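You operate a simulated robot arm through the tools that you are given. There is no shell and no other tool. Be economical: measure what you need, move in short steps, check, and stop when the job is done.

You are at the controls of a simulated robot arm. One attempt, no reset.

JOB
Empty the bath basket, then warm the fresh bath and drive its air out.
Fine: Lay the steel cassette on the inspection plate, lower the empty basket and shut the lid. Press HEAT once and wait for WARM, press AIR OUT once and wait for NO AIR. Leave START alone.

Only the result counts: the job must be done as asked and must still hold three seconds after the hand-in. Knocking over, shifting, dropping, spilling or breaking anything else fails it. Lids that push on must go on centred and level and be pressed home; caps that screw on are set level and turned clockwise until they are tight.

ROBOT AND FRAMES
A 7-joint arm with a two-finger parallel gripper on a trunk, on a base that drives. Base frame: it is fixed to the floor where the robot stands at the start and does not move with it; the origin is under the middle of the robot, x ahead of it, y to its left, z up; the surface under the hand at the start is at about z = 872. Units: mm, rad, N and s.
With the tool pointing down near the work surface it reaches from about 400 to 760 mm from the robot's upright axis, wherever it stands. Its first joint turns from -2.496 to 2.496 rad. Places, roughly: bath air-out key [700, -400, 1000]; bath basket [800, -100, 1100]; bath heat key [800, -400, 1000]; bath lid [900, -100, 1200]; bath start key [700, -400, 1000]; concentrate pump [1000, -700, 1100]; demineraliser bleed key [-1200, 500, 900]; demineraliser inlet valve [-1200, 600, 900]; indicator strip [-1250, -750, 1000]; inspection plate [700, 300, 900]; loupe lamp [1000, 100, 1100]; loupe lamp switch [600, 100, 900]; pouch [-1500, -500, 1000]; pure water tap [-1300, 400, 1200]; return crate [-1250, -1250, 0]; rework crate [-1250, -750, 750]. Payload 3 kg.
Tool frame: the origin (TCP) lies between the finger pads and is the grasp point; the fingertips stand 30 mm ahead of it; z points along the fingers, y is the line along which they close. The gripper opens to 110 mm. The fingers are 20 mm wide and 10 mm thick; the gripper's body (48 by 112 mm) begins 55 mm behind the TCP.
Orientation is told as [roll, pitch, yaw] about the base's x, y, z axes, in that order, counted from this pose: with the fingers straight down and closing along the base's y, the tool's x points along the base's -x, its y along +y and its z along -z.

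CONTROLS
- The arm moves only by the tool servo_tool. Its argument "steps" is a list that holds one entry, the list of rows, each a list of 7 numbers: the finger opening in mm, from 0 to 110, then the shift along the base's x, y, z in mm, then the turn, a rotation vector about the base's x, y, z in rad. In form: [[[jaw, x, y, z, wx, wy, wz], ...]]. A call has 1 to 20 rows; each row shifts and turns the commanded pose from where the row before left it. Each row takes 0.2 s and may step no farther than 50 mm and 0.15 rad from the row before; otherwise, or with a gripper value out of range, the whole call is refused. Where a pose cannot be reached the arm comes as near as it can. A force on the tool above 60 N (or 10 N above the force at the start of the call, whichever is more), or a blocked arm, ends the call early, and 0.2 s more pass. Each finger travels about 108 mm/s and halts on what it meets, pressing with about 22 N; the grip force reading is that of the motor and also rises with nothing between the fingers. The clock runs only during rows and for 0.2 s after the last one: add rows that do not move to give the fingers time. The reply holds the time, the measured pose of the TCP, the force on the tool along the base axes, the opening and the grip force, in the units named above and with some noise, with the torque about the TCP (base axes, N m) and any sound that the robot's microphone picked up, and new pictures: "pictures" is both (left out), scene, wrist or none.
- Cameras (640 x 400 px; columns grow to the right, rows downward): "scene" is now at [167, 1.4, 1620.7]; the picture's right is [0.02, -1.00, -0.00], its down [-0.58, -0.01, -0.81] and it looks along [0.81, 0.01, -0.58] (base axes); focal length 280 px, centre (320, 200). "wrist" rides on the gripper at [72, 17, -103] in the tool frame; the picture's right is [-0.23, 0.97, 0.00], its down [-0.76, -0.18, -0.62] and it looks along [-0.61, -0.14, 0.78] (tool axes); focal length 222 px, centre (320, 200). There is no depth. A picture from a camera that has moved, and an enlarged one, comes with that camera's place and axes in the base frame and with its lens.
- lift_body(by): slides the trunk up (or, below 0, down) by that many mm; the arm and the scene camera ride with it, the base frame stays. It gives what a move gives, with no picture.
- base_move(legs): drives the robot by 1 to 6 legs, each [ahead, left, turn to the left] in mm, mm and rad, along the robot's own axes; the way and the turn of a leg run together, so that a leg with both is an arc; at most 1500 mm and 3.142 rad a leg. The arm and the cameras ride along, it lands a little off, and it stops where it bumps. It gives what a move gives, and a new picture of the scene camera.
- pan_tilt(pan, tilt): turns the head with the scene camera to pan (to the left, within 1.501 rad either way) and tilt (down, from -0.506 to 1.204), counted from straight ahead of the robot. It gives what a move gives, and a new picture of the scene camera.
- zoom(camera, box): a new picture of the part [left, top, right, bottom] of that camera's present view, enlarged. It takes no simulated time.
- finish_job(): hands the job in; it is judged then, once.

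Go step by step. Nothing tells you exact positions but the pictures and the camera data: compare them with the known pose of the tool, close in by small moves and look again before you grip or let go. The budget is 120 turns and 260 pictures, counting those below and the enlarged ones. Unless the task says otherwise, let go and move clear before handing in, and close with one line.

The tools are called after "Call:" by a JSON object that holds its "api" and its "payload". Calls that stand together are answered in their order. servo_tool: Moves the arm, as the interface text tells. Its arguments: {"type":"object","properties":{"steps":{"type":"array","items":{"type":"array","items":{"type":"array","items":{"type":"number"}}}},"pictures":{"type":"string","enum":["both","scene","wrist","none"]}},"required":["steps"]} The other tools are called the same way: lift_body (by) slides the trunk up or down; base_move (legs) drives the base; pan_tilt (pan, tilt) turns the head that bears the scene camera; zoom (camera, box) takes an enlarged picture of a part of a camera's view; finish_job () hands the job in.

At the start:

```text
clock: 0.0
eef_pos: [624.2, 105.5, 1150.3]
orientation: [0.0, -0.001, 0.0]
wrist_force: [-0.2, 0.5, -0.4]
ft_torque: [-0.02, 0.0, -0.02]
gripper_width: 109.9
finger_force: 0.1
trunk travel left (down, up): [-725.0, 165.0]
robot x, y, heading: [2.9, 0.3, -0.003]
head pan, tilt: [0.016, 0.625]
```

scene: 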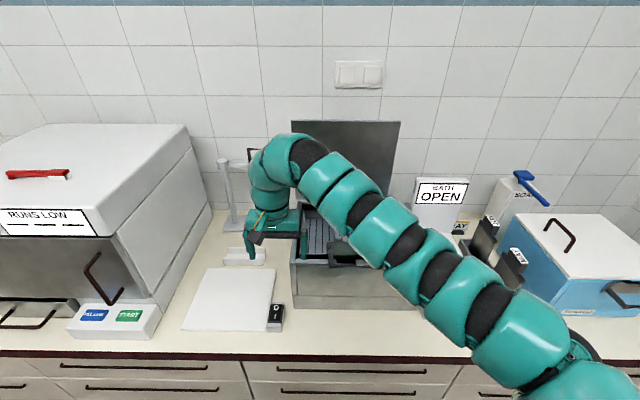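
wrist: 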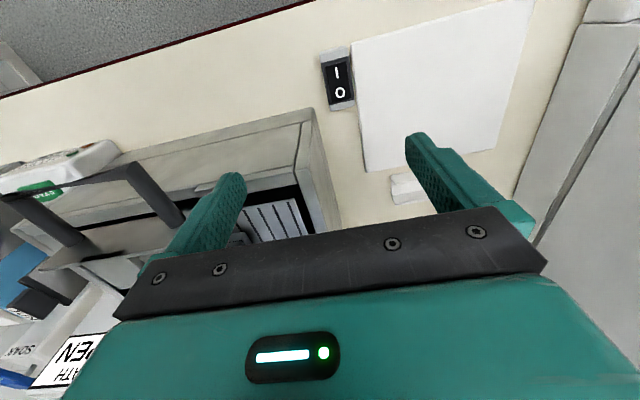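

The bath is in the middle with its lid open, and the arm hides most of it. I zoom in first to understand the basket and the keys.

Call:
{"api": "zoom", "payload": {"camera": "scene", "box": [220, 110, 420, 320]}}

Call:
{"api": "zoom", "payload": {"camera": "wrist", "box": [0, 80, 350, 300]}}

```text
1.90 times, centred on (320, 215) of scene
camera zoom: at [167.0, 1.4, 1620.7], right [0.02, -1.0, 0.0], down [-0.58, -0.01, -0.81], along [0.81, 0.01, -0.58], focal length 534 px, centre (320, 171)
```

zoom: 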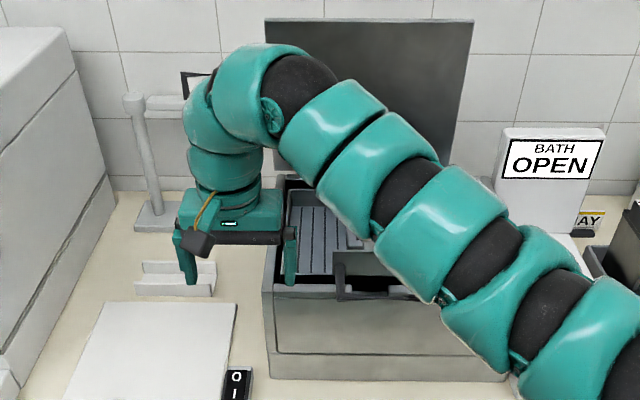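

```text
1.82 times, centred on (175, 190) of wrist
camera zoom: at [552.2, 123.0, 1254.5], right [0.23, 0.97, 0.0], down [0.76, -0.18, 0.62], along [0.61, -0.14, -0.78], focal length 404 px, centre (584, 218)
```

zoom: 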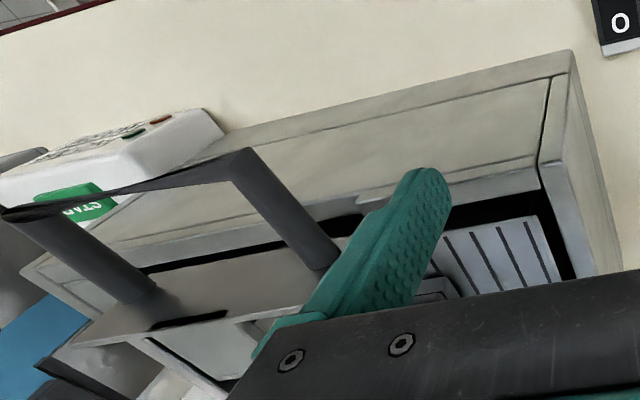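

I'll swing the arm up and to the left to clear the view.

Call:
{"api": "servo_tool", "payload": {"steps": [[[110, -20, 40, 20, 0, 0, 0], [110, -20, 40, 20, 0, 0, 0], [110, -20, 40, 20, 0, 0, 0], [110, -20, 40, 10, 0, 0, 0], [110, -20, 40, 0, 0, 0, 0], [110, -20, 40, 0, 0, 0, 0], [110, -20, 40, 0, 0, 0, 0], [110, -20, 40, 0, 0, 0, 0]]], "pictures": "scene"}}

```text
clock: 1.8
eef_pos: [496.4, 380.6, 1200.3]
orientation: [-0.001, 0.001, 0.0]
wrist_force: [0.1, 0.2, 0.2]
ft_torque: [0.0, 0.02, -0.02]
gripper_width: 109.8
finger_force: 0.1
out of reach, approached as far as the arm can: row 2, 3, 4, 7, 8
trunk travel left (down, up): [-725.0, 165.0]
robot x, y, heading: [3.4, -1.7, 0.001]
head pan, tilt: [0.016, 0.625]
camera scene: at [167.3, 0.7, 1620.7], right [0.02, -1.0, 0.0], down [-0.58, -0.01, -0.81], along [0.81, 0.01, -0.58], focal length 280 px, centre (320, 200)
```

scene: 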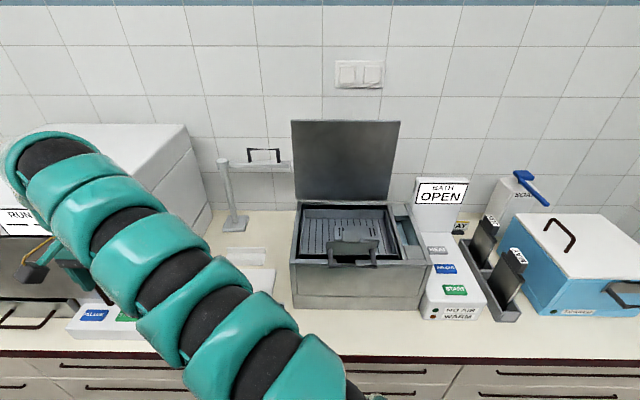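

Call:
{"api": "zoom", "payload": {"camera": "scene", "box": [280, 110, 440, 320]}}

Call:
{"api": "zoom", "payload": {"camera": "scene", "box": [400, 170, 540, 330]}}

Call:
{"api": "zoom", "payload": {"camera": "scene", "box": [290, 185, 440, 280]}}

```text
1.90 times, centred on (360, 215) of scene
camera zoom: at [167.3, 0.7, 1620.7], right [0.02, -1.0, 0.0], down [-0.58, -0.01, -0.81], along [0.81, 0.01, -0.58], focal length 534 px, centre (244, 171)
```

zoom: 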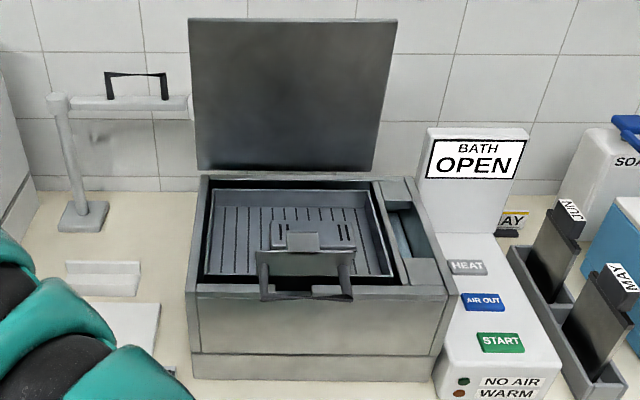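

```text
2.50 times, centred on (470, 250) of scene
camera zoom: at [167.3, 0.7, 1620.7], right [0.02, -1.0, 0.0], down [-0.58, -0.01, -0.81], along [0.81, 0.01, -0.58], focal length 701 px, centre (-55, 75)
```

zoom: 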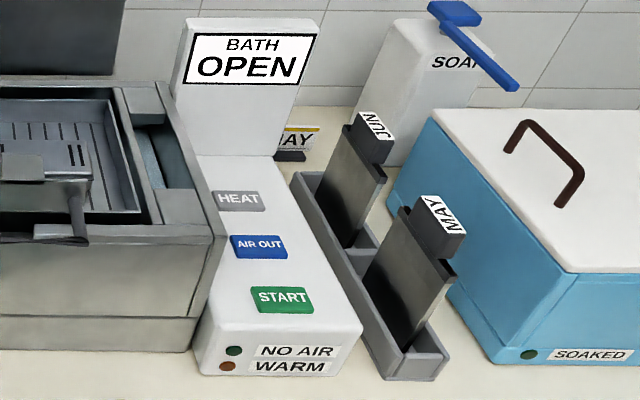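

```text
4.21 times, centred on (365, 232) of scene
camera zoom: at [167.3, 0.7, 1620.7], right [0.02, -1.0, 0.0], down [-0.58, -0.01, -0.81], along [0.81, 0.01, -0.58], focal length 1181 px, centre (130, 63)
```

zoom: 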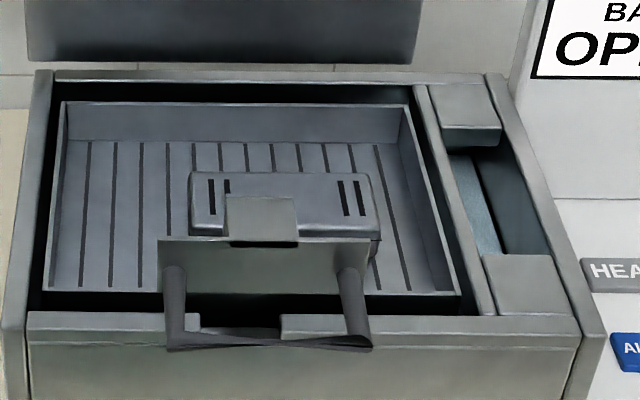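

The bath (rim at about z 1060, x 660–940) holds the basket with the cassette in it, and its lid stands upright behind. I bring the wrist camera over for a closer look.

Call:
{"api": "servo_tool", "payload": {"steps": [[[110, 10, -45, 20, 0, 0, 0], [110, 10, -45, 20, 0, 0, 0], [110, 10, -45, 20, 0, 0, 0], [110, 10, -45, 20, 0, 0, 0], [110, 10, -45, 20, 0, 0, 0], [110, 0, -45, 0, 0, 0, 0], [110, 0, -45, 0, 0, 0, 0], [110, 0, -45, 0, 0, 0, 0], [110, 0, -45, 0, 0, 0, 0], [110, 0, -45, 0, 0, 0, 0]]]}}

```text
refused: row 1 steps farther than a row can; nothing moved
```

Call:
{"api": "servo_tool", "payload": {"steps": [[[110, 10, -42, 20, 0, 0, 0], [110, 10, -42, 20, 0, 0, 0], [110, 10, -42, 20, 0, 0, 0], [110, 10, -42, 20, 0, 0, 0], [110, 10, -42, 20, 0, 0, 0], [110, 0, -45, 0, 0, 0, 0], [110, 0, -45, 0, 0, 0, 0], [110, 0, -45, 0, 0, 0, 0], [110, 0, -45, 0, 0, 0, 0], [110, 0, -45, 0, 0, 0, 0]]]}}

```text
clock: 4.0
eef_pos: [638.7, 48.5, 1174.4]
orientation: [0.004, 0.004, 0.003]
wrist_force: [-4.2, 7.1, -0.7]
ft_torque: [0.3, 0.09, -0.15]
gripper_width: 106.0
finger_force: 0.1
out of reach, approached as far as the arm can: row 1, 2, 3, 4, 5, 6, 7, 8, 9, 10
trunk travel left (down, up): [-725.0, 165.0]
robot x, y, heading: [-3.0, 2.3, 0.001]
head pan, tilt: [0.016, 0.625]
camera scene: at [166.5, -0.1, 1620.8], right [0.02, -1.0, 0.0], down [-0.58, -0.01, -0.81], along [0.81, 0.01, -0.58], focal length 280 px, centre (320, 200)
camera wrist: at [567.0, 66.6, 1279.3], right [0.23, 0.97, 0.0], down [0.76, -0.18, 0.62], along [0.6, -0.14, -0.78], focal length 222 px, centre (320, 200)
```

scene: 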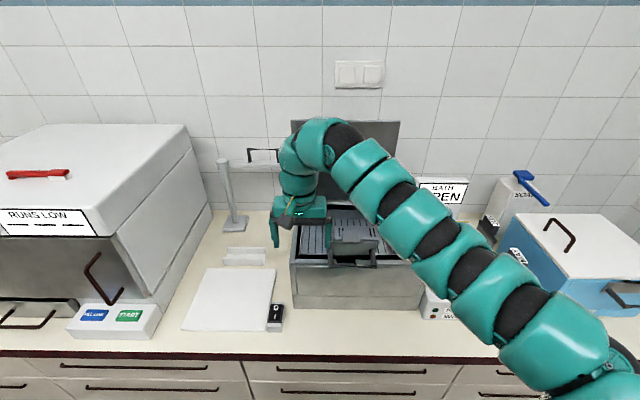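
wrist: 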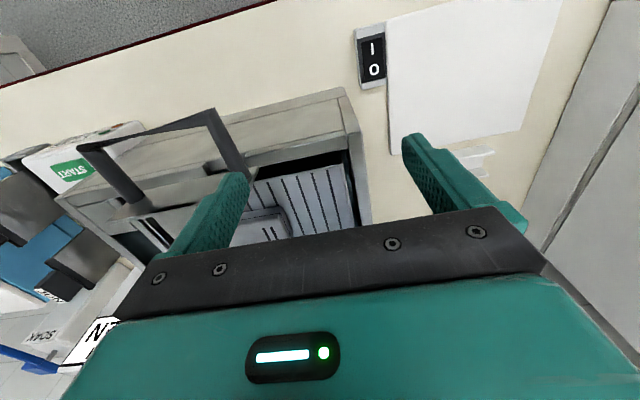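

The finger lightly touches something, probably the handle. I back off left and raise the trunk.

Call:
{"api": "servo_tool", "payload": {"steps": [[[110, 0, 30, 0, 0, 0, 0], [110, 0, 30, 0, 0, 0, 0]]], "pictures": "none"}}

Call:
{"api": "lift_body", "payload": {"by": 160}}

Call:
{"api": "pan_tilt", "payload": {"pan": -0.1, "tilt": 0.75}}

Call:
{"api": "zoom", "payload": {"camera": "wrist", "box": [0, 0, 640, 400]}}

```text
clock: 4.6
eef_pos: [641.3, 110.1, 1175.0]
orientation: [0.0, -0.001, 0.0]
wrist_force: [0.6, -0.3, -0.3]
ft_torque: [0.0, -0.03, 0.01]
gripper_width: 110.3
finger_force: 0.0
trunk travel left (down, up): [-725.0, 165.0]
robot x, y, heading: [-1.2, -5.3, -0.002]
head pan, tilt: [0.016, 0.625]
```

```text
clock: 6.4
eef_pos: [640.6, 108.6, 1333.4]
orientation: [0.001, 0.0, 0.0]
wrist_force: [-0.4, 0.5, 0.2]
ft_torque: [0.02, 0.03, -0.01]
gripper_width: 110.1
finger_force: 0.1
trunk travel left (down, up): [-885.0, 5.0]
robot x, y, heading: [1.4, 1.9, -0.002]
head pan, tilt: [0.016, 0.625]
```

```text
clock: 7.1
eef_pos: [640.8, 108.5, 1335.0]
orientation: [0.001, 0.001, 0.001]
wrist_force: [0.1, 0.5, -0.3]
ft_torque: [-0.01, 0.01, 0.01]
gripper_width: 110.1
finger_force: 0.1
trunk travel left (down, up): [-885.0, 5.0]
robot x, y, heading: [1.9, -1.7, 0.002]
head pan, tilt: [-0.099, 0.75]
camera scene: at [161.9, -8.2, 1770.0], right [-0.1, -1.0, 0.0], down [-0.68, 0.07, -0.73], along [0.73, -0.07, -0.68], focal length 280 px, centre (320, 200)
```

scene: 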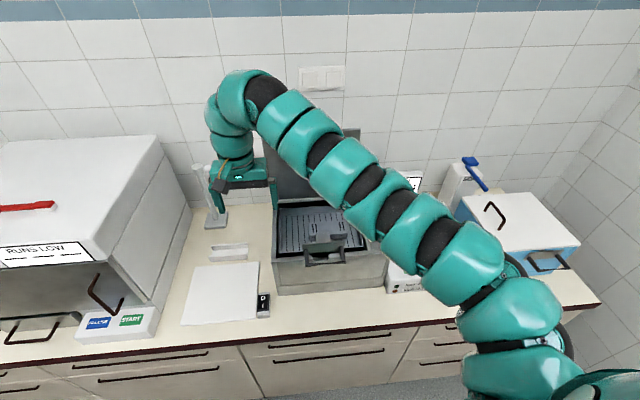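

```text
1.00 times, centred on (320, 200) of wrist (not enlarged: the box is as wide or as high as the picture)
camera zoom: at [567.6, 126.7, 1439.2], right [0.23, 0.97, 0.0], down [0.76, -0.18, 0.62], along [0.61, -0.14, -0.78], focal length 222 px, centre (320, 200)
```

zoom: 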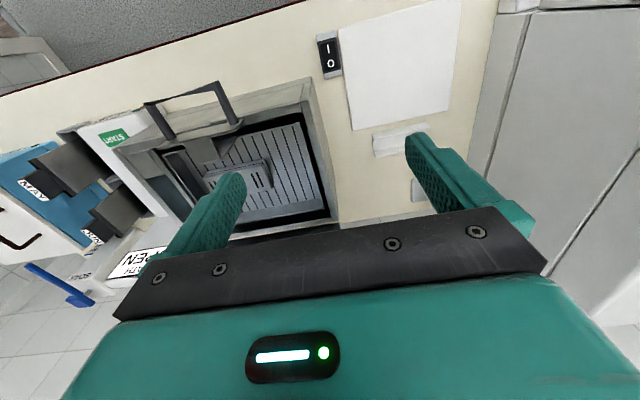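

Now at height I can move over the bath; I shift right for a wrist view from above.

Call:
{"api": "servo_tool", "payload": {"steps": [[[110, -5, -45, 0, 0, 0, 0], [110, -5, -45, 0, 0, 0, 0], [110, -5, -45, 0, 0, 0, 0], [110, -5, -45, 0, 0, 0, 0]]], "pictures": "wrist"}}

Call:
{"api": "zoom", "payload": {"camera": "wrist", "box": [160, 40, 480, 240]}}

```text
clock: 8.1
eef_pos: [665.8, -18.7, 1334.9]
orientation: [0.002, -0.001, 0.001]
wrist_force: [-1.0, 0.2, -0.5]
ft_torque: [0.02, 0.02, -0.02]
gripper_width: 109.8
finger_force: 0.1
out of reach, approached as far as the arm can: row 2, 3, 4
trunk travel left (down, up): [-885.0, 5.0]
robot x, y, heading: [1.3, -0.0, -0.001]
head pan, tilt: [-0.099, 0.75]
camera wrist: at [592.7, -2.1, 1439.9], right [0.23, 0.97, 0.0], down [0.76, -0.18, 0.62], along [0.61, -0.14, -0.78], focal length 222 px, centre (320, 200)
```

wrist: 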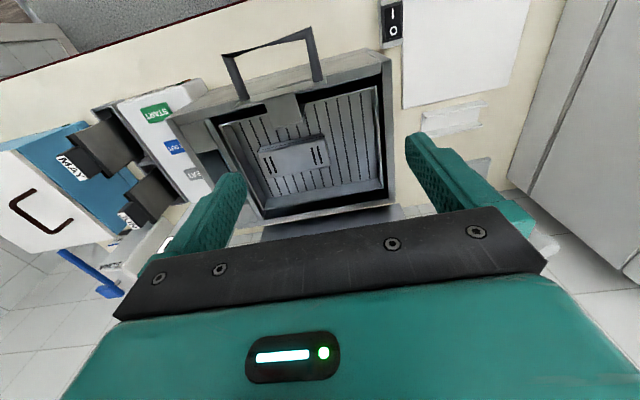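

```text
2.00 times, centred on (320, 140) of wrist
camera zoom: at [592.7, -2.1, 1439.9], right [0.23, 0.97, 0.0], down [0.76, -0.18, 0.62], along [0.61, -0.14, -0.78], focal length 444 px, centre (320, 320)
```

zoom: 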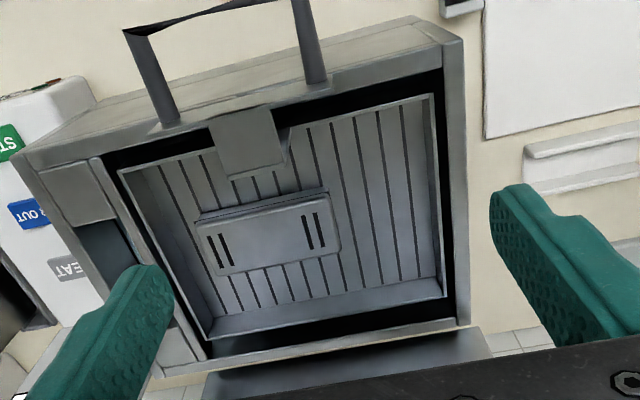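

The layout is clear: the cassette is a flat slotted box lying in the basket, and the basket hangs by a plate with an arched handle on the front rim. I drive closer for reach.

Call:
{"api": "base_move", "payload": {"legs": [[120, 0, 0]]}}

```text
clock: 9.3
eef_pos: [785.5, -18.5, 1335.1]
orientation: [0.001, 0.002, 0.0]
wrist_force: [0.6, -0.1, -0.1]
ft_torque: [0.03, 0.0, -0.02]
gripper_width: 109.9
finger_force: 0.1
trunk travel left (down, up): [-885.0, 5.0]
robot x, y, heading: [120.8, -0.5, 0.002]
head pan, tilt: [-0.099, 0.75]
camera scene: at [282.0, -8.2, 1769.9], right [-0.1, -1.0, 0.0], down [-0.68, 0.07, -0.73], along [0.73, -0.07, -0.68], focal length 280 px, centre (320, 200)
```

scene: 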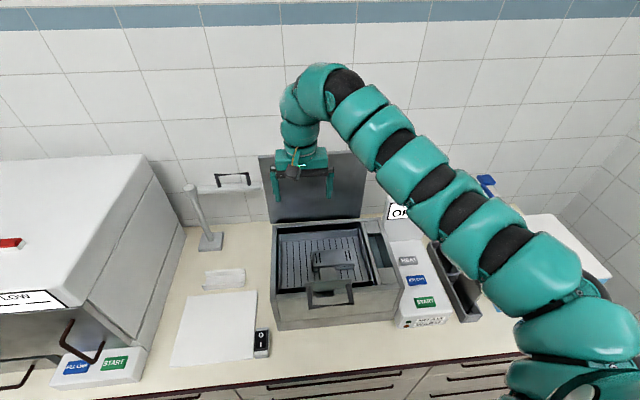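

Call:
{"api": "zoom", "payload": {"camera": "scene", "box": [260, 210, 440, 335]}}

Call:
{"api": "servo_tool", "payload": {"steps": [[[110, -20, -15, -10, 0, 0, 0.15], [110, -20, -15, -10, 0, 0, 0.15], [110, -20, -15, -10, 0, 0, 0.15], [110, 0, -15, -10, 0, 0, 0.15], [110, 0, -15, -10, 0, 0, 0.15], [110, 0, 0, -10, 0, 0, 0.15], [110, 0, 0, 0, 0, 0, 0.15], [110, 0, 0, 0, 0, 0, 0.15], [110, 0, 0, 0, 0, 0, 0.15], [110, 0, 0, 0, 0, 0, 0.15], [110, 0, 0, 0, 0, 0, 0.07]]]}}

```text
3.20 times, centred on (350, 272) of scene
camera zoom: at [282.0, -8.2, 1769.9], right [-0.1, -1.0, 0.0], down [-0.68, 0.07, -0.73], along [0.73, -0.07, -0.68], focal length 898 px, centre (224, -32)
```

zoom: 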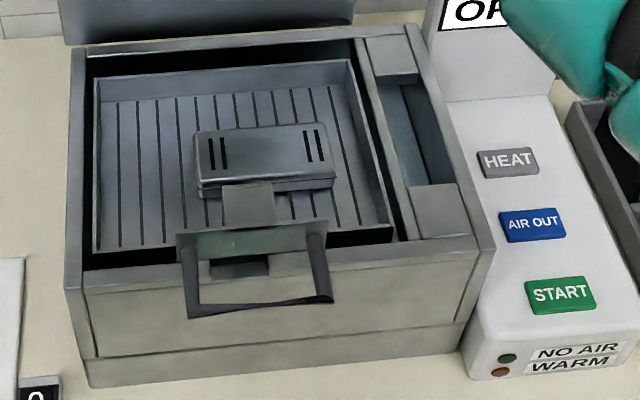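

```text
clock: 11.7
eef_pos: [810.4, -132.6, 1316.9]
orientation: [0.003, 0.0, 1.521]
wrist_force: [-0.2, -0.4, -0.2]
ft_torque: [0.0, -0.01, -0.04]
gripper_width: 109.8
finger_force: 0.0
out of reach, approached as far as the arm can: row 1, 2, 3, 4, 5, 6
trunk travel left (down, up): [-885.0, 5.0]
robot x, y, heading: [119.7, 1.1, -0.0]
head pan, tilt: [-0.099, 0.75]
camera scene: at [281.3, -8.3, 1770.0], right [-0.1, -1.0, 0.0], down [-0.68, 0.07, -0.73], along [0.73, -0.07, -0.68], focal length 280 px, centre (320, 200)
camera wrist: at [790.0, -204.3, 1421.3], right [-0.96, 0.28, 0.0], down [0.22, 0.75, 0.62], along [0.17, 0.6, -0.78], focal length 222 px, centre (320, 200)
```

scene: 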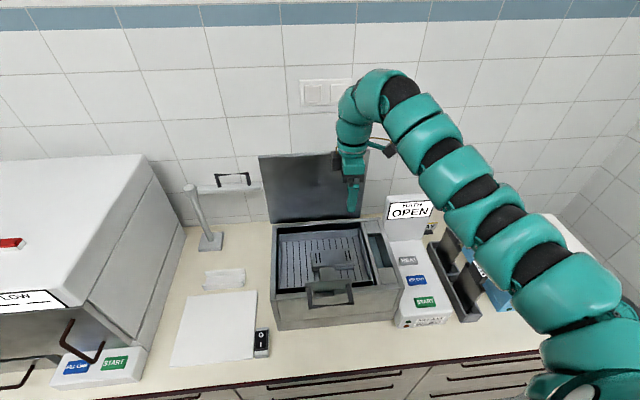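
wrist: 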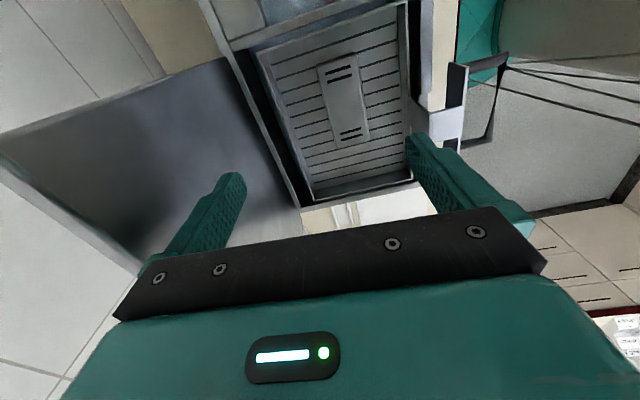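

Call:
{"api": "zoom", "payload": {"camera": "wrist", "box": [230, 0, 550, 200]}}

Call:
{"api": "zoom", "payload": {"camera": "scene", "box": [270, 220, 380, 310]}}

```text
2.00 times, centred on (390, 100) of wrist
camera zoom: at [790.0, -204.3, 1421.3], right [-0.96, 0.28, 0.0], down [0.22, 0.75, 0.62], along [0.17, 0.6, -0.78], focal length 444 px, centre (180, 400)
```

zoom: 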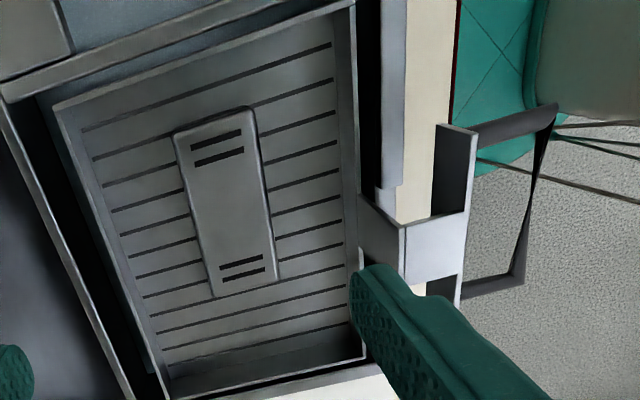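

```text
4.44 times, centred on (325, 265) of scene
camera zoom: at [281.3, -8.3, 1770.0], right [-0.1, -1.0, 0.0], down [-0.68, 0.07, -0.73], along [0.73, -0.07, -0.68], focal length 1247 px, centre (298, -89)
```

zoom: 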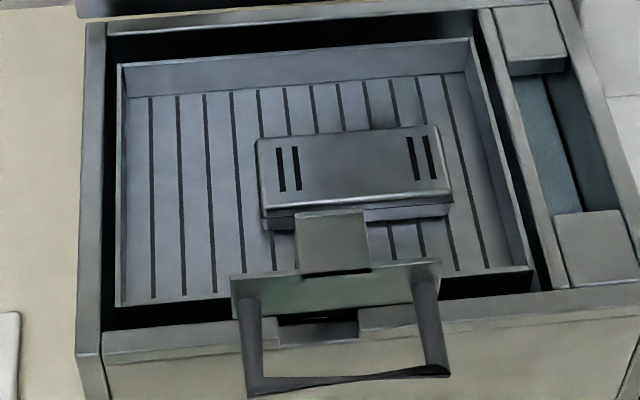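

The cassette measures about 54×128 mm, centred near (780, -95) with its top at z≈1065, in a raised basket. I move above it, descending partway.

Call:
{"api": "servo_tool", "payload": {"steps": [[[80, 0, 0, -45, 0, 0, 0.05], [80, -10, 12, -45, 0, 0, 0], [80, -10, 12, -45, 0, 0, 0], [80, -10, 13, 0, 0, 0, 0], [80, 0, 0, 0, 0, 0, 0]]]}}

```text
clock: 12.9
eef_pos: [811.0, -133.1, 1317.4]
orientation: [0.004, 0.0, 1.518]
wrist_force: [-0.2, -0.1, 0.0]
ft_torque: [-0.04, 0.02, 0.01]
gripper_width: 80.2
finger_force: 0.0
out of reach, approached as far as the arm can: row 1, 2, 3, 4
trunk travel left (down, up): [-885.0, 5.0]
robot x, y, heading: [123.6, -1.2, 0.001]
head pan, tilt: [-0.099, 0.75]
camera scene: at [281.2, -8.2, 1770.0], right [-0.1, -1.0, 0.0], down [-0.68, 0.07, -0.73], along [0.73, -0.07, -0.68], focal length 280 px, centre (320, 200)
camera wrist: at [789.7, -204.2, 1421.3], right [-0.96, 0.28, 0.0], down [0.22, 0.75, 0.62], along [0.17, 0.6, -0.78], focal length 222 px, centre (320, 200)
```

scene: 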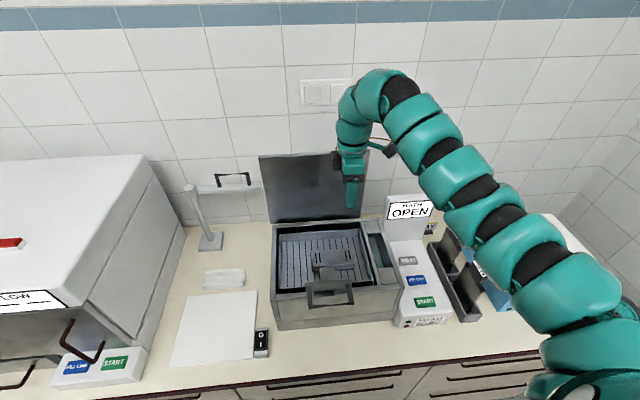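
wrist: 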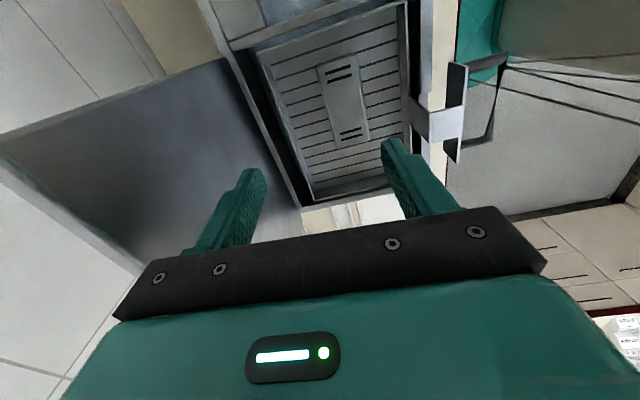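

Call:
{"api": "servo_tool", "payload": {"steps": [[[80, 45, 0, 0, 0, 0, 0], [80, 45, 0, 0, 0, 0, 0], [80, 40, 0, 0, 0, 0, 0], [80, 0, 0, 0, 0, 0, 0]]], "pictures": "none"}}

```text
clock: 13.7
eef_pos: [891.6, -146.6, 1313.2]
orientation: [0.032, 0.017, 1.517]
wrist_force: [-40.9, 14.3, 15.6]
ft_torque: [0.31, -0.96, 0.77]
gripper_width: 28.6
finger_force: 0.0
out of reach, approached as far as the arm can: row 3
trunk travel left (down, up): [-885.0, 5.0]
robot x, y, heading: [117.7, -1.9, -0.002]
head pan, tilt: [-0.099, 0.75]
stopped in row 3: the force on the tool passed its limit at 64 N (the readings are from after the stop); the commanded pose is now the measured one
```

I touched the lid; back off. The yaw to +1.57 seems to hit a joint limit, so I'll turn to the other direction instead.

Call:
{"api": "servo_tool", "payload": {"steps": [[[80, -40, 0, 0, 0, 0, 0], [80, -40, 0, 0, 0, 0, -0.1], [80, 0, 0, 0, 0, 0, -0.15], [80, 0, 0, 0, 0, 0, -0.15], [80, 0, 0, 0, 0, 0, -0.15], [80, 0, 0, 0, 0, 0, -0.15]]]}}

```text
clock: 15.1
eef_pos: [821.1, -152.1, 1306.1]
orientation: [0.032, 0.019, 0.807]
wrist_force: [-0.3, -0.3, -0.5]
ft_torque: [-0.02, -0.02, 0.01]
gripper_width: 80.0
finger_force: 0.2
trunk travel left (down, up): [-885.0, 5.0]
robot x, y, heading: [117.7, -1.5, -0.0]
head pan, tilt: [-0.099, 0.75]
camera scene: at [280.6, -7.5, 1769.9], right [-0.1, -1.0, 0.0], down [-0.68, 0.07, -0.73], along [0.73, -0.07, -0.68], focal length 280 px, centre (320, 200)
camera wrist: at [762.8, -192.7, 1412.8], right [-0.55, 0.84, 0.03], down [0.68, 0.42, 0.6], along [0.49, 0.35, -0.8], focal length 222 px, centre (320, 200)
```

scene: 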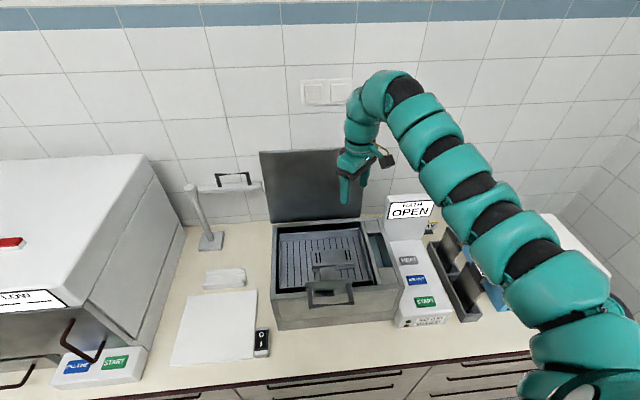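
wrist: 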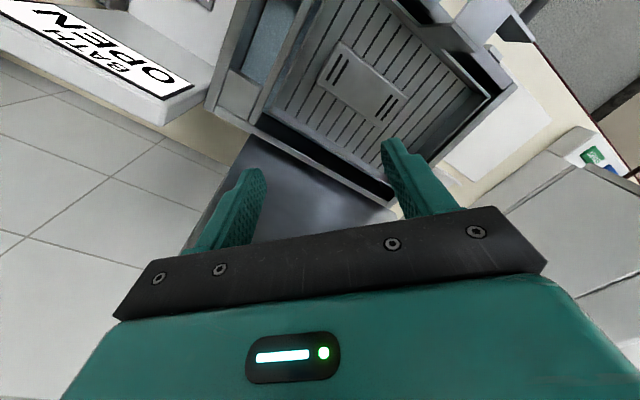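

Call:
{"api": "servo_tool", "payload": {"steps": [[[80, -10, 10, -40, 0, 0, -0.15], [80, -10, 10, -40, 0, 0, -0.15], [80, -10, 10, 0, 0, 0, -0.15], [80, 0, 10, 0, 0, 0, -0.15], [80, 0, 0, 0, 0, 0, -0.15]]], "pictures": "none"}}

```text
clock: 16.3
eef_pos: [823.2, -113.1, 1177.0]
orientation: [0.032, 0.017, 0.058]
wrist_force: [-1.2, -0.3, 0.4]
ft_torque: [0.0, -0.05, -0.02]
gripper_width: 79.8
finger_force: 0.0
out of reach, approached as far as the arm can: row 1, 2
trunk travel left (down, up): [-885.0, 5.0]
robot x, y, heading: [117.1, -0.6, -0.007]
head pan, tilt: [-0.099, 0.75]
```

Call:
{"api": "servo_tool", "payload": {"steps": [[[80, -10, 5, 0, -0.03, 0, -0.14], [80, -10, 5, 0, 0, -0.01, -0.15], [80, -10, 5, 0, 0, 0, -0.15], [80, -10, 0, -10, 0, 0, -0.15], [80, 0, 0, -10, 0, 0, -0.15], [80, 0, 0, 0, 0, 0, -0.15], [80, 0, 0, 0, 0, 0, -0.15], [80, 0, 0, 0, 0, 0, -0.15], [80, 0, 0, 0, 0, 0, -0.15], [80, 0, 0, 0, 0, 0, -0.15], [80, 0, 0, 0, 0, 0, -0.14]]]}}

```text
clock: 18.7
eef_pos: [820.8, -130.5, 1142.5]
orientation: [0.002, 0.016, -1.422]
wrist_force: [-0.4, 0.0, -0.1]
ft_torque: [0.0, 0.0, 0.03]
gripper_width: 80.0
finger_force: 0.1
out of reach, approached as far as the arm can: row 1, 2, 3, 4
trunk travel left (down, up): [-885.0, 5.0]
robot x, y, heading: [121.2, 0.0, 0.001]
head pan, tilt: [-0.099, 0.75]
camera scene: at [279.9, -7.5, 1770.0], right [-0.1, -1.0, 0.0], down [-0.68, 0.07, -0.73], along [0.73, -0.07, -0.68], focal length 280 px, centre (320, 200)
camera wrist: at [826.1, -58.3, 1249.1], right [1.0, -0.08, 0.0], down [-0.06, -0.79, 0.61], along [-0.05, -0.61, -0.79], focal length 222 px, centre (320, 200)
```

scene: 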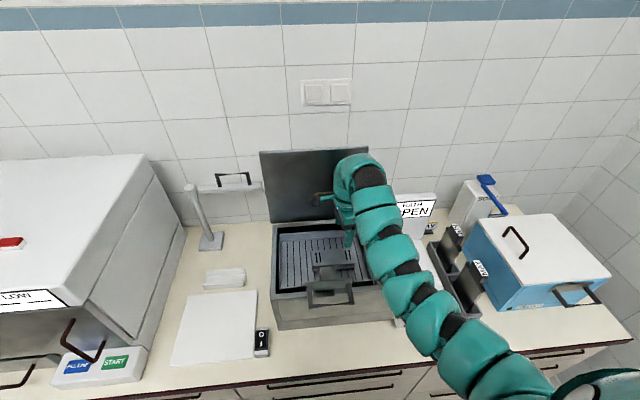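
wrist: 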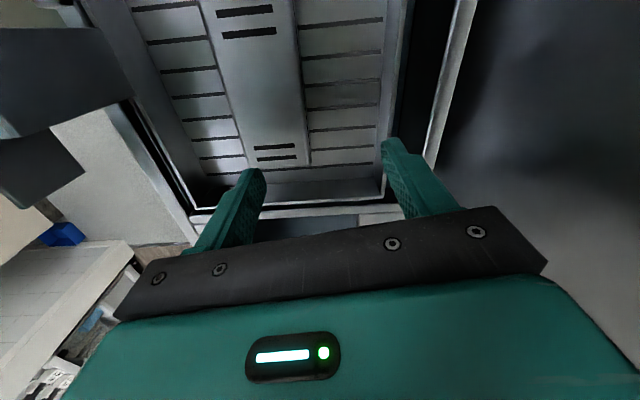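

Call:
{"api": "servo_tool", "payload": {"steps": [[[80, -10, 8, 0, 0, 0, -0.05], [80, -10, 8, 0, 0, 0, -0.05], [80, -10, 8, 0, 0, 0, -0.04], [80, -10, 8, 0, 0, 0, 0]]], "pictures": "none"}}

```text
clock: 19.7
eef_pos: [820.4, -131.0, 1143.6]
orientation: [0.004, 0.016, -1.42]
wrist_force: [-0.2, -0.1, 0.1]
ft_torque: [-0.01, 0.01, 0.01]
gripper_width: 80.0
finger_force: 0.1
out of reach, approached as far as the arm can: row 1, 2, 3, 4
trunk travel left (down, up): [-885.0, 5.0]
robot x, y, heading: [119.3, 3.3, -0.003]
head pan, tilt: [-0.099, 0.75]
```

The arm sits at its inner reach limit here, so I back the base by 50 mm.

Call:
{"api": "base_move", "payload": {"legs": [[-50, 0, 0]]}}

Call:
{"api": "servo_tool", "payload": {"steps": [[[80, 5, 8, 0, 0, -0.016, -0.05], [80, 5, 8, 0, 0, 0, -0.05], [80, 0, 10, 0, 0, 0, -0.05], [80, 0, 10, 0, 0, 0, 0]]]}}

```text
clock: 20.6
eef_pos: [770.5, -130.8, 1144.9]
orientation: [0.005, 0.015, -1.421]
wrist_force: [-0.8, -1.0, -0.3]
ft_torque: [0.0, -0.04, 0.04]
gripper_width: 80.0
finger_force: 0.0
trunk travel left (down, up): [-885.0, 5.0]
robot x, y, heading: [69.4, 2.3, 0.002]
head pan, tilt: [-0.099, 0.75]
camera scene: at [226.8, -7.8, 1770.3], right [-0.1, -1.0, 0.0], down [-0.68, 0.07, -0.73], along [0.73, -0.07, -0.68], focal length 280 px, centre (320, 200)
```

scene: 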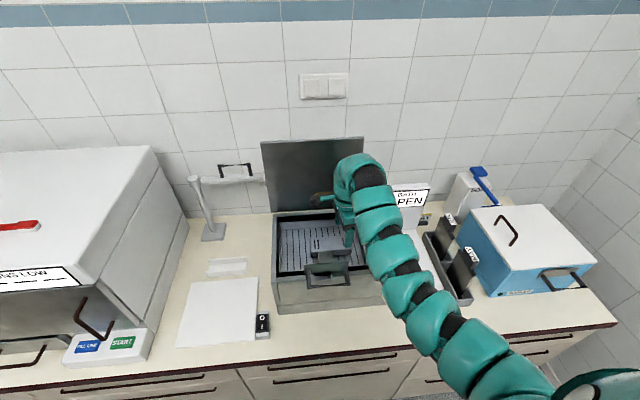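

```text
clock: 21.6
eef_pos: [780.6, -95.7, 1144.0]
orientation: [0.019, 0.013, -1.57]
wrist_force: [-0.2, -0.1, 0.2]
ft_torque: [-0.01, 0.01, -0.04]
gripper_width: 80.0
finger_force: 0.0
trunk travel left (down, up): [-885.0, 5.0]
robot x, y, heading: [68.9, -0.7, 0.002]
head pan, tilt: [-0.099, 0.75]
camera scene: at [229.5, -7.4, 1770.0], right [-0.1, -1.0, 0.0], down [-0.68, 0.07, -0.73], along [0.73, -0.07, -0.68], focal length 280 px, centre (320, 200)
camera wrist: at [794.7, -23.9, 1249.2], right [0.97, -0.23, 0.02], down [-0.19, -0.77, 0.61], along [-0.13, -0.6, -0.79], focal length 222 px, centre (320, 200)
```

scene: 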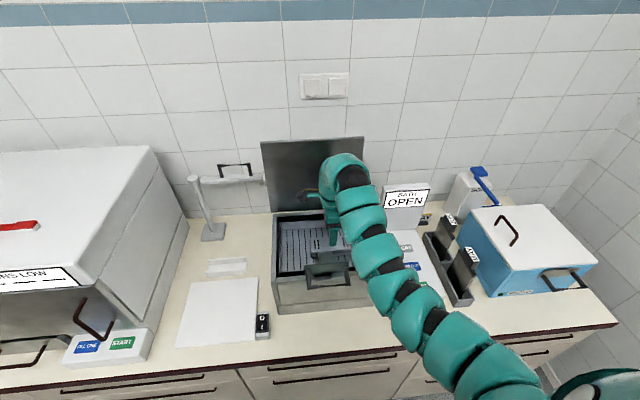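
wrist: 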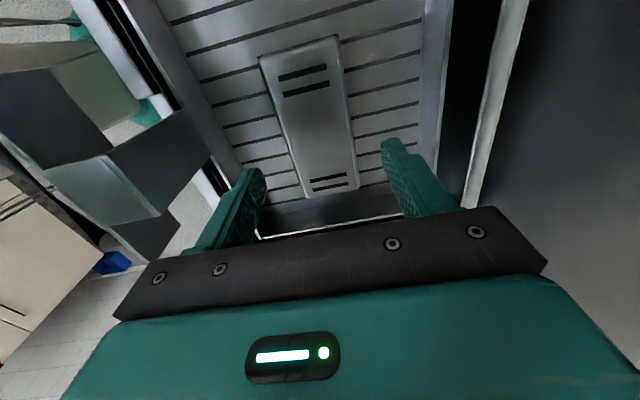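

The cassette sits right beneath at (779, -94). I level the tool and descend to just above it.

Call:
{"api": "servo_tool", "payload": {"steps": [[[80, -1, 1, -20, -0.019, -0.013, 0], [80, 0, 0, -20, 0, 0, 0], [80, 0, 0, -20, 0, 0, 0], [80, 0, 0, 0, 0, 0, 0]]]}}

Call:
{"api": "zoom", "payload": {"camera": "scene", "box": [270, 200, 380, 310]}}

```text
clock: 22.6
eef_pos: [778.7, -94.3, 1083.5]
orientation: [0.031, -0.006, -1.57]
wrist_force: [-1.3, 0.4, -0.6]
ft_torque: [0.0, 0.0, 0.02]
gripper_width: 80.0
finger_force: 0.1
trunk travel left (down, up): [-885.0, 5.0]
robot x, y, heading: [69.0, 2.5, -0.006]
head pan, tilt: [-0.099, 0.75]
camera scene: at [229.7, -8.0, 1770.0], right [-0.1, -1.0, 0.0], down [-0.68, 0.07, -0.73], along [0.73, -0.07, -0.68], focal length 280 px, centre (320, 200)
camera wrist: at [792.8, -20.8, 1187.8], right [0.97, -0.23, 0.03], down [-0.2, -0.76, 0.62], along [-0.12, -0.61, -0.78], focal length 222 px, centre (320, 200)
```

scene: 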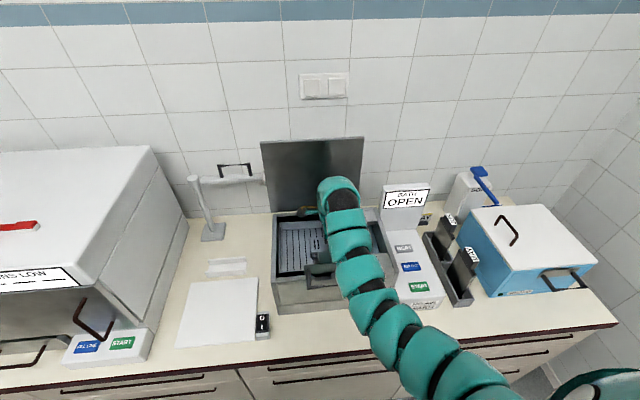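
wrist: 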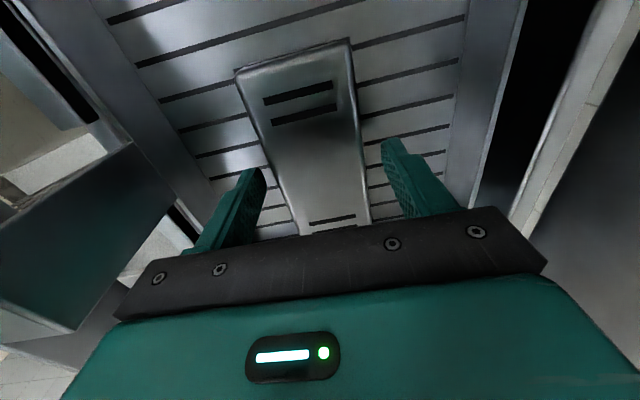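

```text
3.64 times, centred on (325, 255) of scene
camera zoom: at [229.7, -8.0, 1770.0], right [-0.1, -1.0, 0.0], down [-0.68, 0.07, -0.73], along [0.73, -0.07, -0.68], focal length 1020 px, centre (302, 0)
```

zoom: 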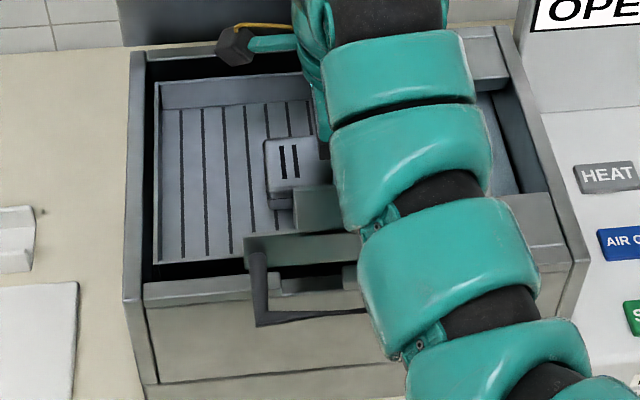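

Call:
{"api": "servo_tool", "payload": {"steps": [[[80, 0, 0, -4, 0.006, 0.031, 0], [80, 0, 0, -4, 0, 0, 0], [80, 0, 0, -4, 0, 0, 0], [80, 0, 0, 0, 0, 0, 0]]], "pictures": "wrist"}}

Call:
{"api": "zoom", "payload": {"camera": "wrist", "box": [180, 20, 500, 240]}}

```text
clock: 23.6
eef_pos: [778.6, -94.5, 1072.4]
orientation: [0.0, -0.001, -1.569]
wrist_force: [-0.1, -0.1, -0.4]
ft_torque: [0.02, 0.02, -0.01]
gripper_width: 80.1
finger_force: 0.0
trunk travel left (down, up): [-885.0, 5.0]
robot x, y, heading: [66.3, -2.2, 0.002]
head pan, tilt: [-0.099, 0.75]
camera wrist: at [795.7, -21.2, 1175.9], right [0.97, -0.23, 0.0], down [-0.18, -0.76, 0.62], along [-0.14, -0.61, -0.78], focal length 222 px, centre (320, 200)
```

wrist: 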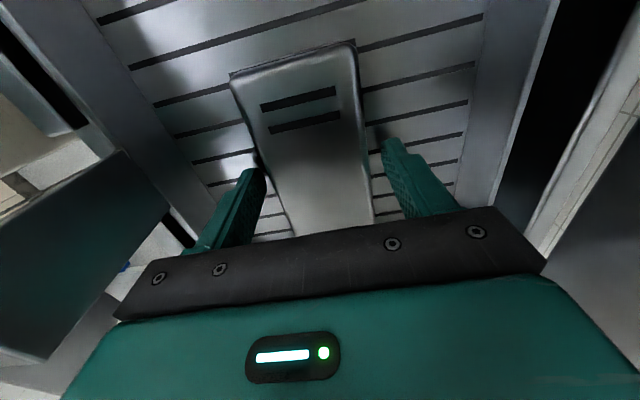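

```text
1.82 times, centred on (340, 130) of wrist
camera zoom: at [795.7, -21.2, 1175.9], right [0.97, -0.23, 0.0], down [-0.18, -0.76, 0.62], along [-0.14, -0.61, -0.78], focal length 404 px, centre (284, 327)
```

zoom: 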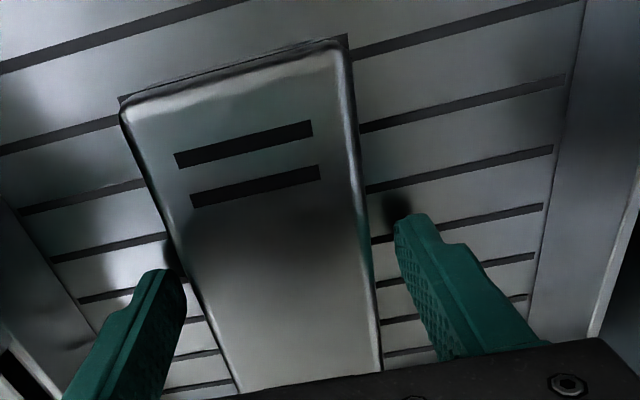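

Call:
{"api": "servo_tool", "payload": {"steps": [[[80, 0, 0, -3, 0, 0, 0], [80, 0, 0, -2, 0, 0, 0], [70, 0, 0, 0, 0, 0, 0], [50, 0, 0, 0, 0, 0, 0], [40, 0, 0, 0, 0, 0, 0], [40, 0, 0, 0, 0, 0, 0]]], "pictures": "wrist"}}

```text
clock: 25.0
eef_pos: [779.1, -93.4, 1066.9]
orientation: [0.001, 0.0, -1.568]
wrist_force: [-1.2, -1.4, 0.5]
ft_torque: [0.1, -0.05, -0.03]
gripper_width: 60.0
finger_force: 21.9
trunk travel left (down, up): [-885.0, 5.0]
robot x, y, heading: [72.0, -0.1, 0.001]
head pan, tilt: [-0.099, 0.75]
camera wrist: at [795.9, -21.7, 1170.8], right [0.97, -0.23, 0.0], down [-0.18, -0.76, 0.62], along [-0.14, -0.61, -0.78], focal length 222 px, centre (320, 200)
```

wrist: 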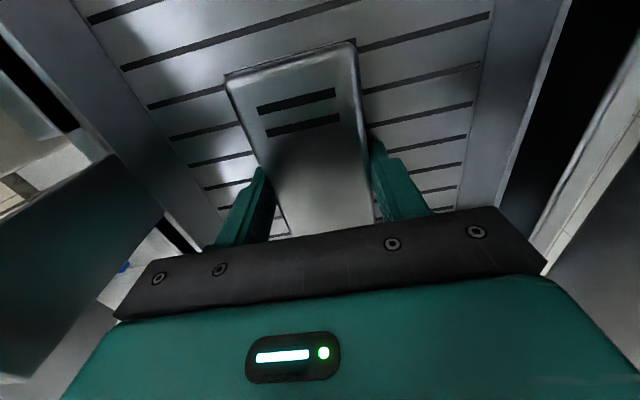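

The cassette is gripped at 60 mm width. Lift and check.

Call:
{"api": "servo_tool", "payload": {"steps": [[[40, 0, 0, 10, 0, 0, 0], [40, 0, 0, 20, 0, 0, 0], [40, 0, 0, 30, 0, 0, 0], [40, 0, 0, 30, 0, 0, 0], [40, 0, 0, 0, 0, 0, 0]]]}}

```text
clock: 26.2
eef_pos: [779.5, -94.4, 1157.0]
orientation: [-0.001, 0.001, -1.569]
wrist_force: [-0.5, -0.7, -1.9]
ft_torque: [0.02, -0.01, 0.01]
gripper_width: 59.8
finger_force: 21.3
trunk travel left (down, up): [-885.0, 5.0]
robot x, y, heading: [68.2, -2.0, -0.001]
head pan, tilt: [-0.099, 0.75]
camera scene: at [230.6, -7.3, 1769.9], right [-0.1, -1.0, 0.0], down [-0.68, 0.07, -0.73], along [0.73, -0.07, -0.68], focal length 280 px, centre (320, 200)
camera wrist: at [796.3, -21.9, 1261.8], right [0.97, -0.23, 0.0], down [-0.18, -0.76, 0.62], along [-0.14, -0.61, -0.78], focal length 222 px, centre (320, 200)
```

scene: 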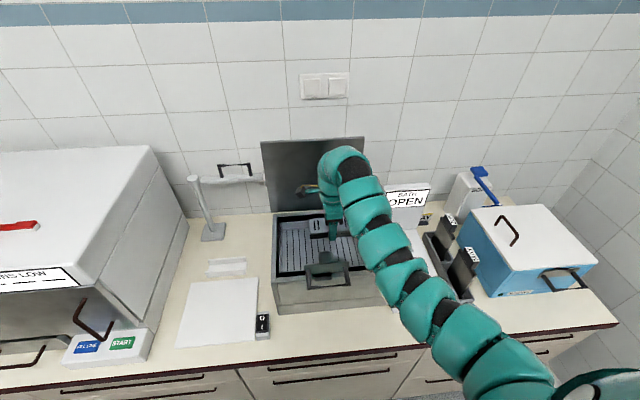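
wrist: 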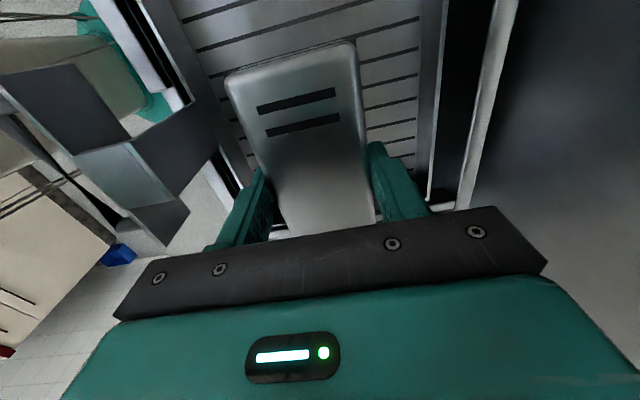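

Lifted cleanly. The inspection plate spans x≈577–800, y≈155–392; I carry the cassette over there at height.

Call:
{"api": "servo_tool", "payload": {"steps": [[[40, 2, 41, 5, 0, 0, 0], [40, 2, 41, 5, 0, 0, 0], [40, 1, 41, 0, 0, 0, 0], [40, -1, 41, 0, 0, 0, 0], [40, -5, 41, 0, 0, 0, 0], [40, -7, 41, 0, 0, 0, 0], [40, -8, 41, 0, 0, 0, 0], [40, -9, 41, 0, 0, 0, 0], [40, -10, 41, 0, 0, 0, 0], [40, 0, 0, 0, 0, 0, 0]]]}}

```text
clock: 28.4
eef_pos: [731.9, 246.0, 1165.1]
orientation: [-0.001, -0.001, -1.571]
wrist_force: [-0.1, 0.0, -2.0]
ft_torque: [0.0, 0.01, 0.02]
gripper_width: 60.0
finger_force: 21.4
out of reach, approached as far as the arm can: row 8, 9
trunk travel left (down, up): [-885.0, 5.0]
robot x, y, heading: [68.8, 3.7, 0.007]
head pan, tilt: [-0.099, 0.75]
camera scene: at [230.5, -7.7, 1769.9], right [-0.1, -1.0, 0.0], down [-0.68, 0.07, -0.73], along [0.73, -0.07, -0.68], focal length 280 px, centre (320, 200)
camera wrist: at [748.3, 318.7, 1270.2], right [0.97, -0.23, 0.0], down [-0.18, -0.76, 0.62], along [-0.14, -0.61, -0.78], focal length 222 px, centre (320, 200)
```

scene: 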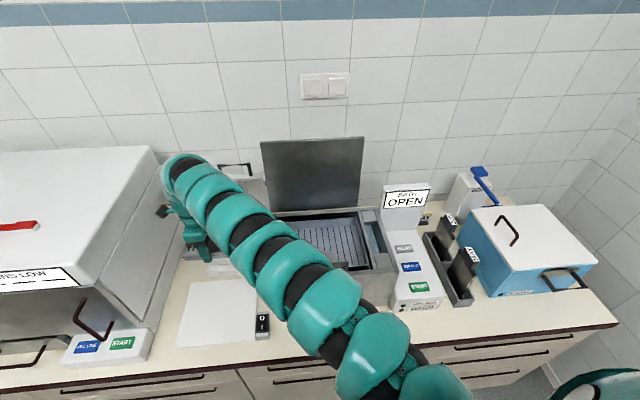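
wrist: 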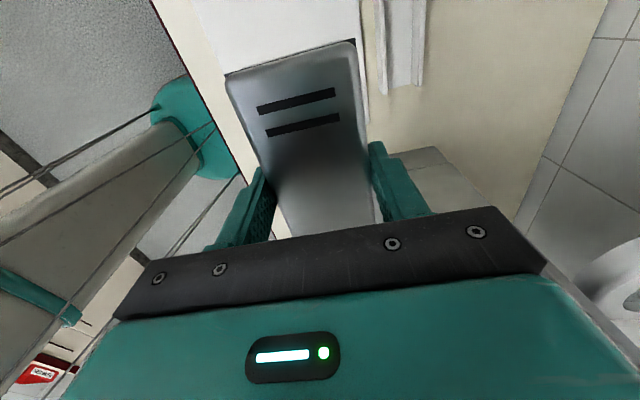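

The position over the plate is fine already (inside its edges). Descend with the arm.

Call:
{"api": "servo_tool", "payload": {"steps": [[[40, 0, 0, -40, 0, 0, 0], [40, 0, 0, -40, 0, 0, 0], [40, 0, 2, -40, 0, 0, 0], [40, 0, 3, -40, 0, 0, 0], [40, -2, 5, -20, 0, 0, 0], [40, 0, 0, 0, 0, 0, 0]]]}}

```text
clock: 29.8
eef_pos: [708.7, 227.0, 1003.9]
orientation: [0.002, 0.0, -1.569]
wrist_force: [-0.3, -1.1, -1.3]
ft_torque: [0.04, 0.01, 0.0]
gripper_width: 59.9
finger_force: 21.4
out of reach, approached as far as the arm can: row 2, 3, 4
trunk travel left (down, up): [-885.0, 5.0]
robot x, y, heading: [70.0, 3.8, 0.002]
head pan, tilt: [-0.099, 0.75]
camera scene: at [229.6, -8.2, 1770.0], right [-0.1, -1.0, 0.0], down [-0.68, 0.07, -0.73], along [0.73, -0.07, -0.68], focal length 280 px, centre (320, 200)
camera wrist: at [725.4, 299.9, 1108.9], right [0.97, -0.23, 0.0], down [-0.18, -0.76, 0.62], along [-0.14, -0.61, -0.78], focal length 222 px, centre (320, 200)
```

scene: 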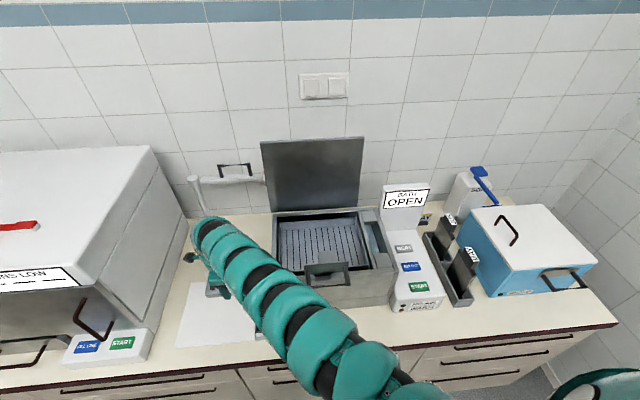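
wrist: 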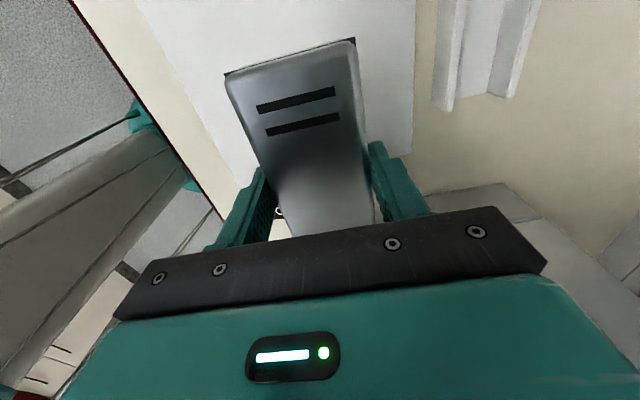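

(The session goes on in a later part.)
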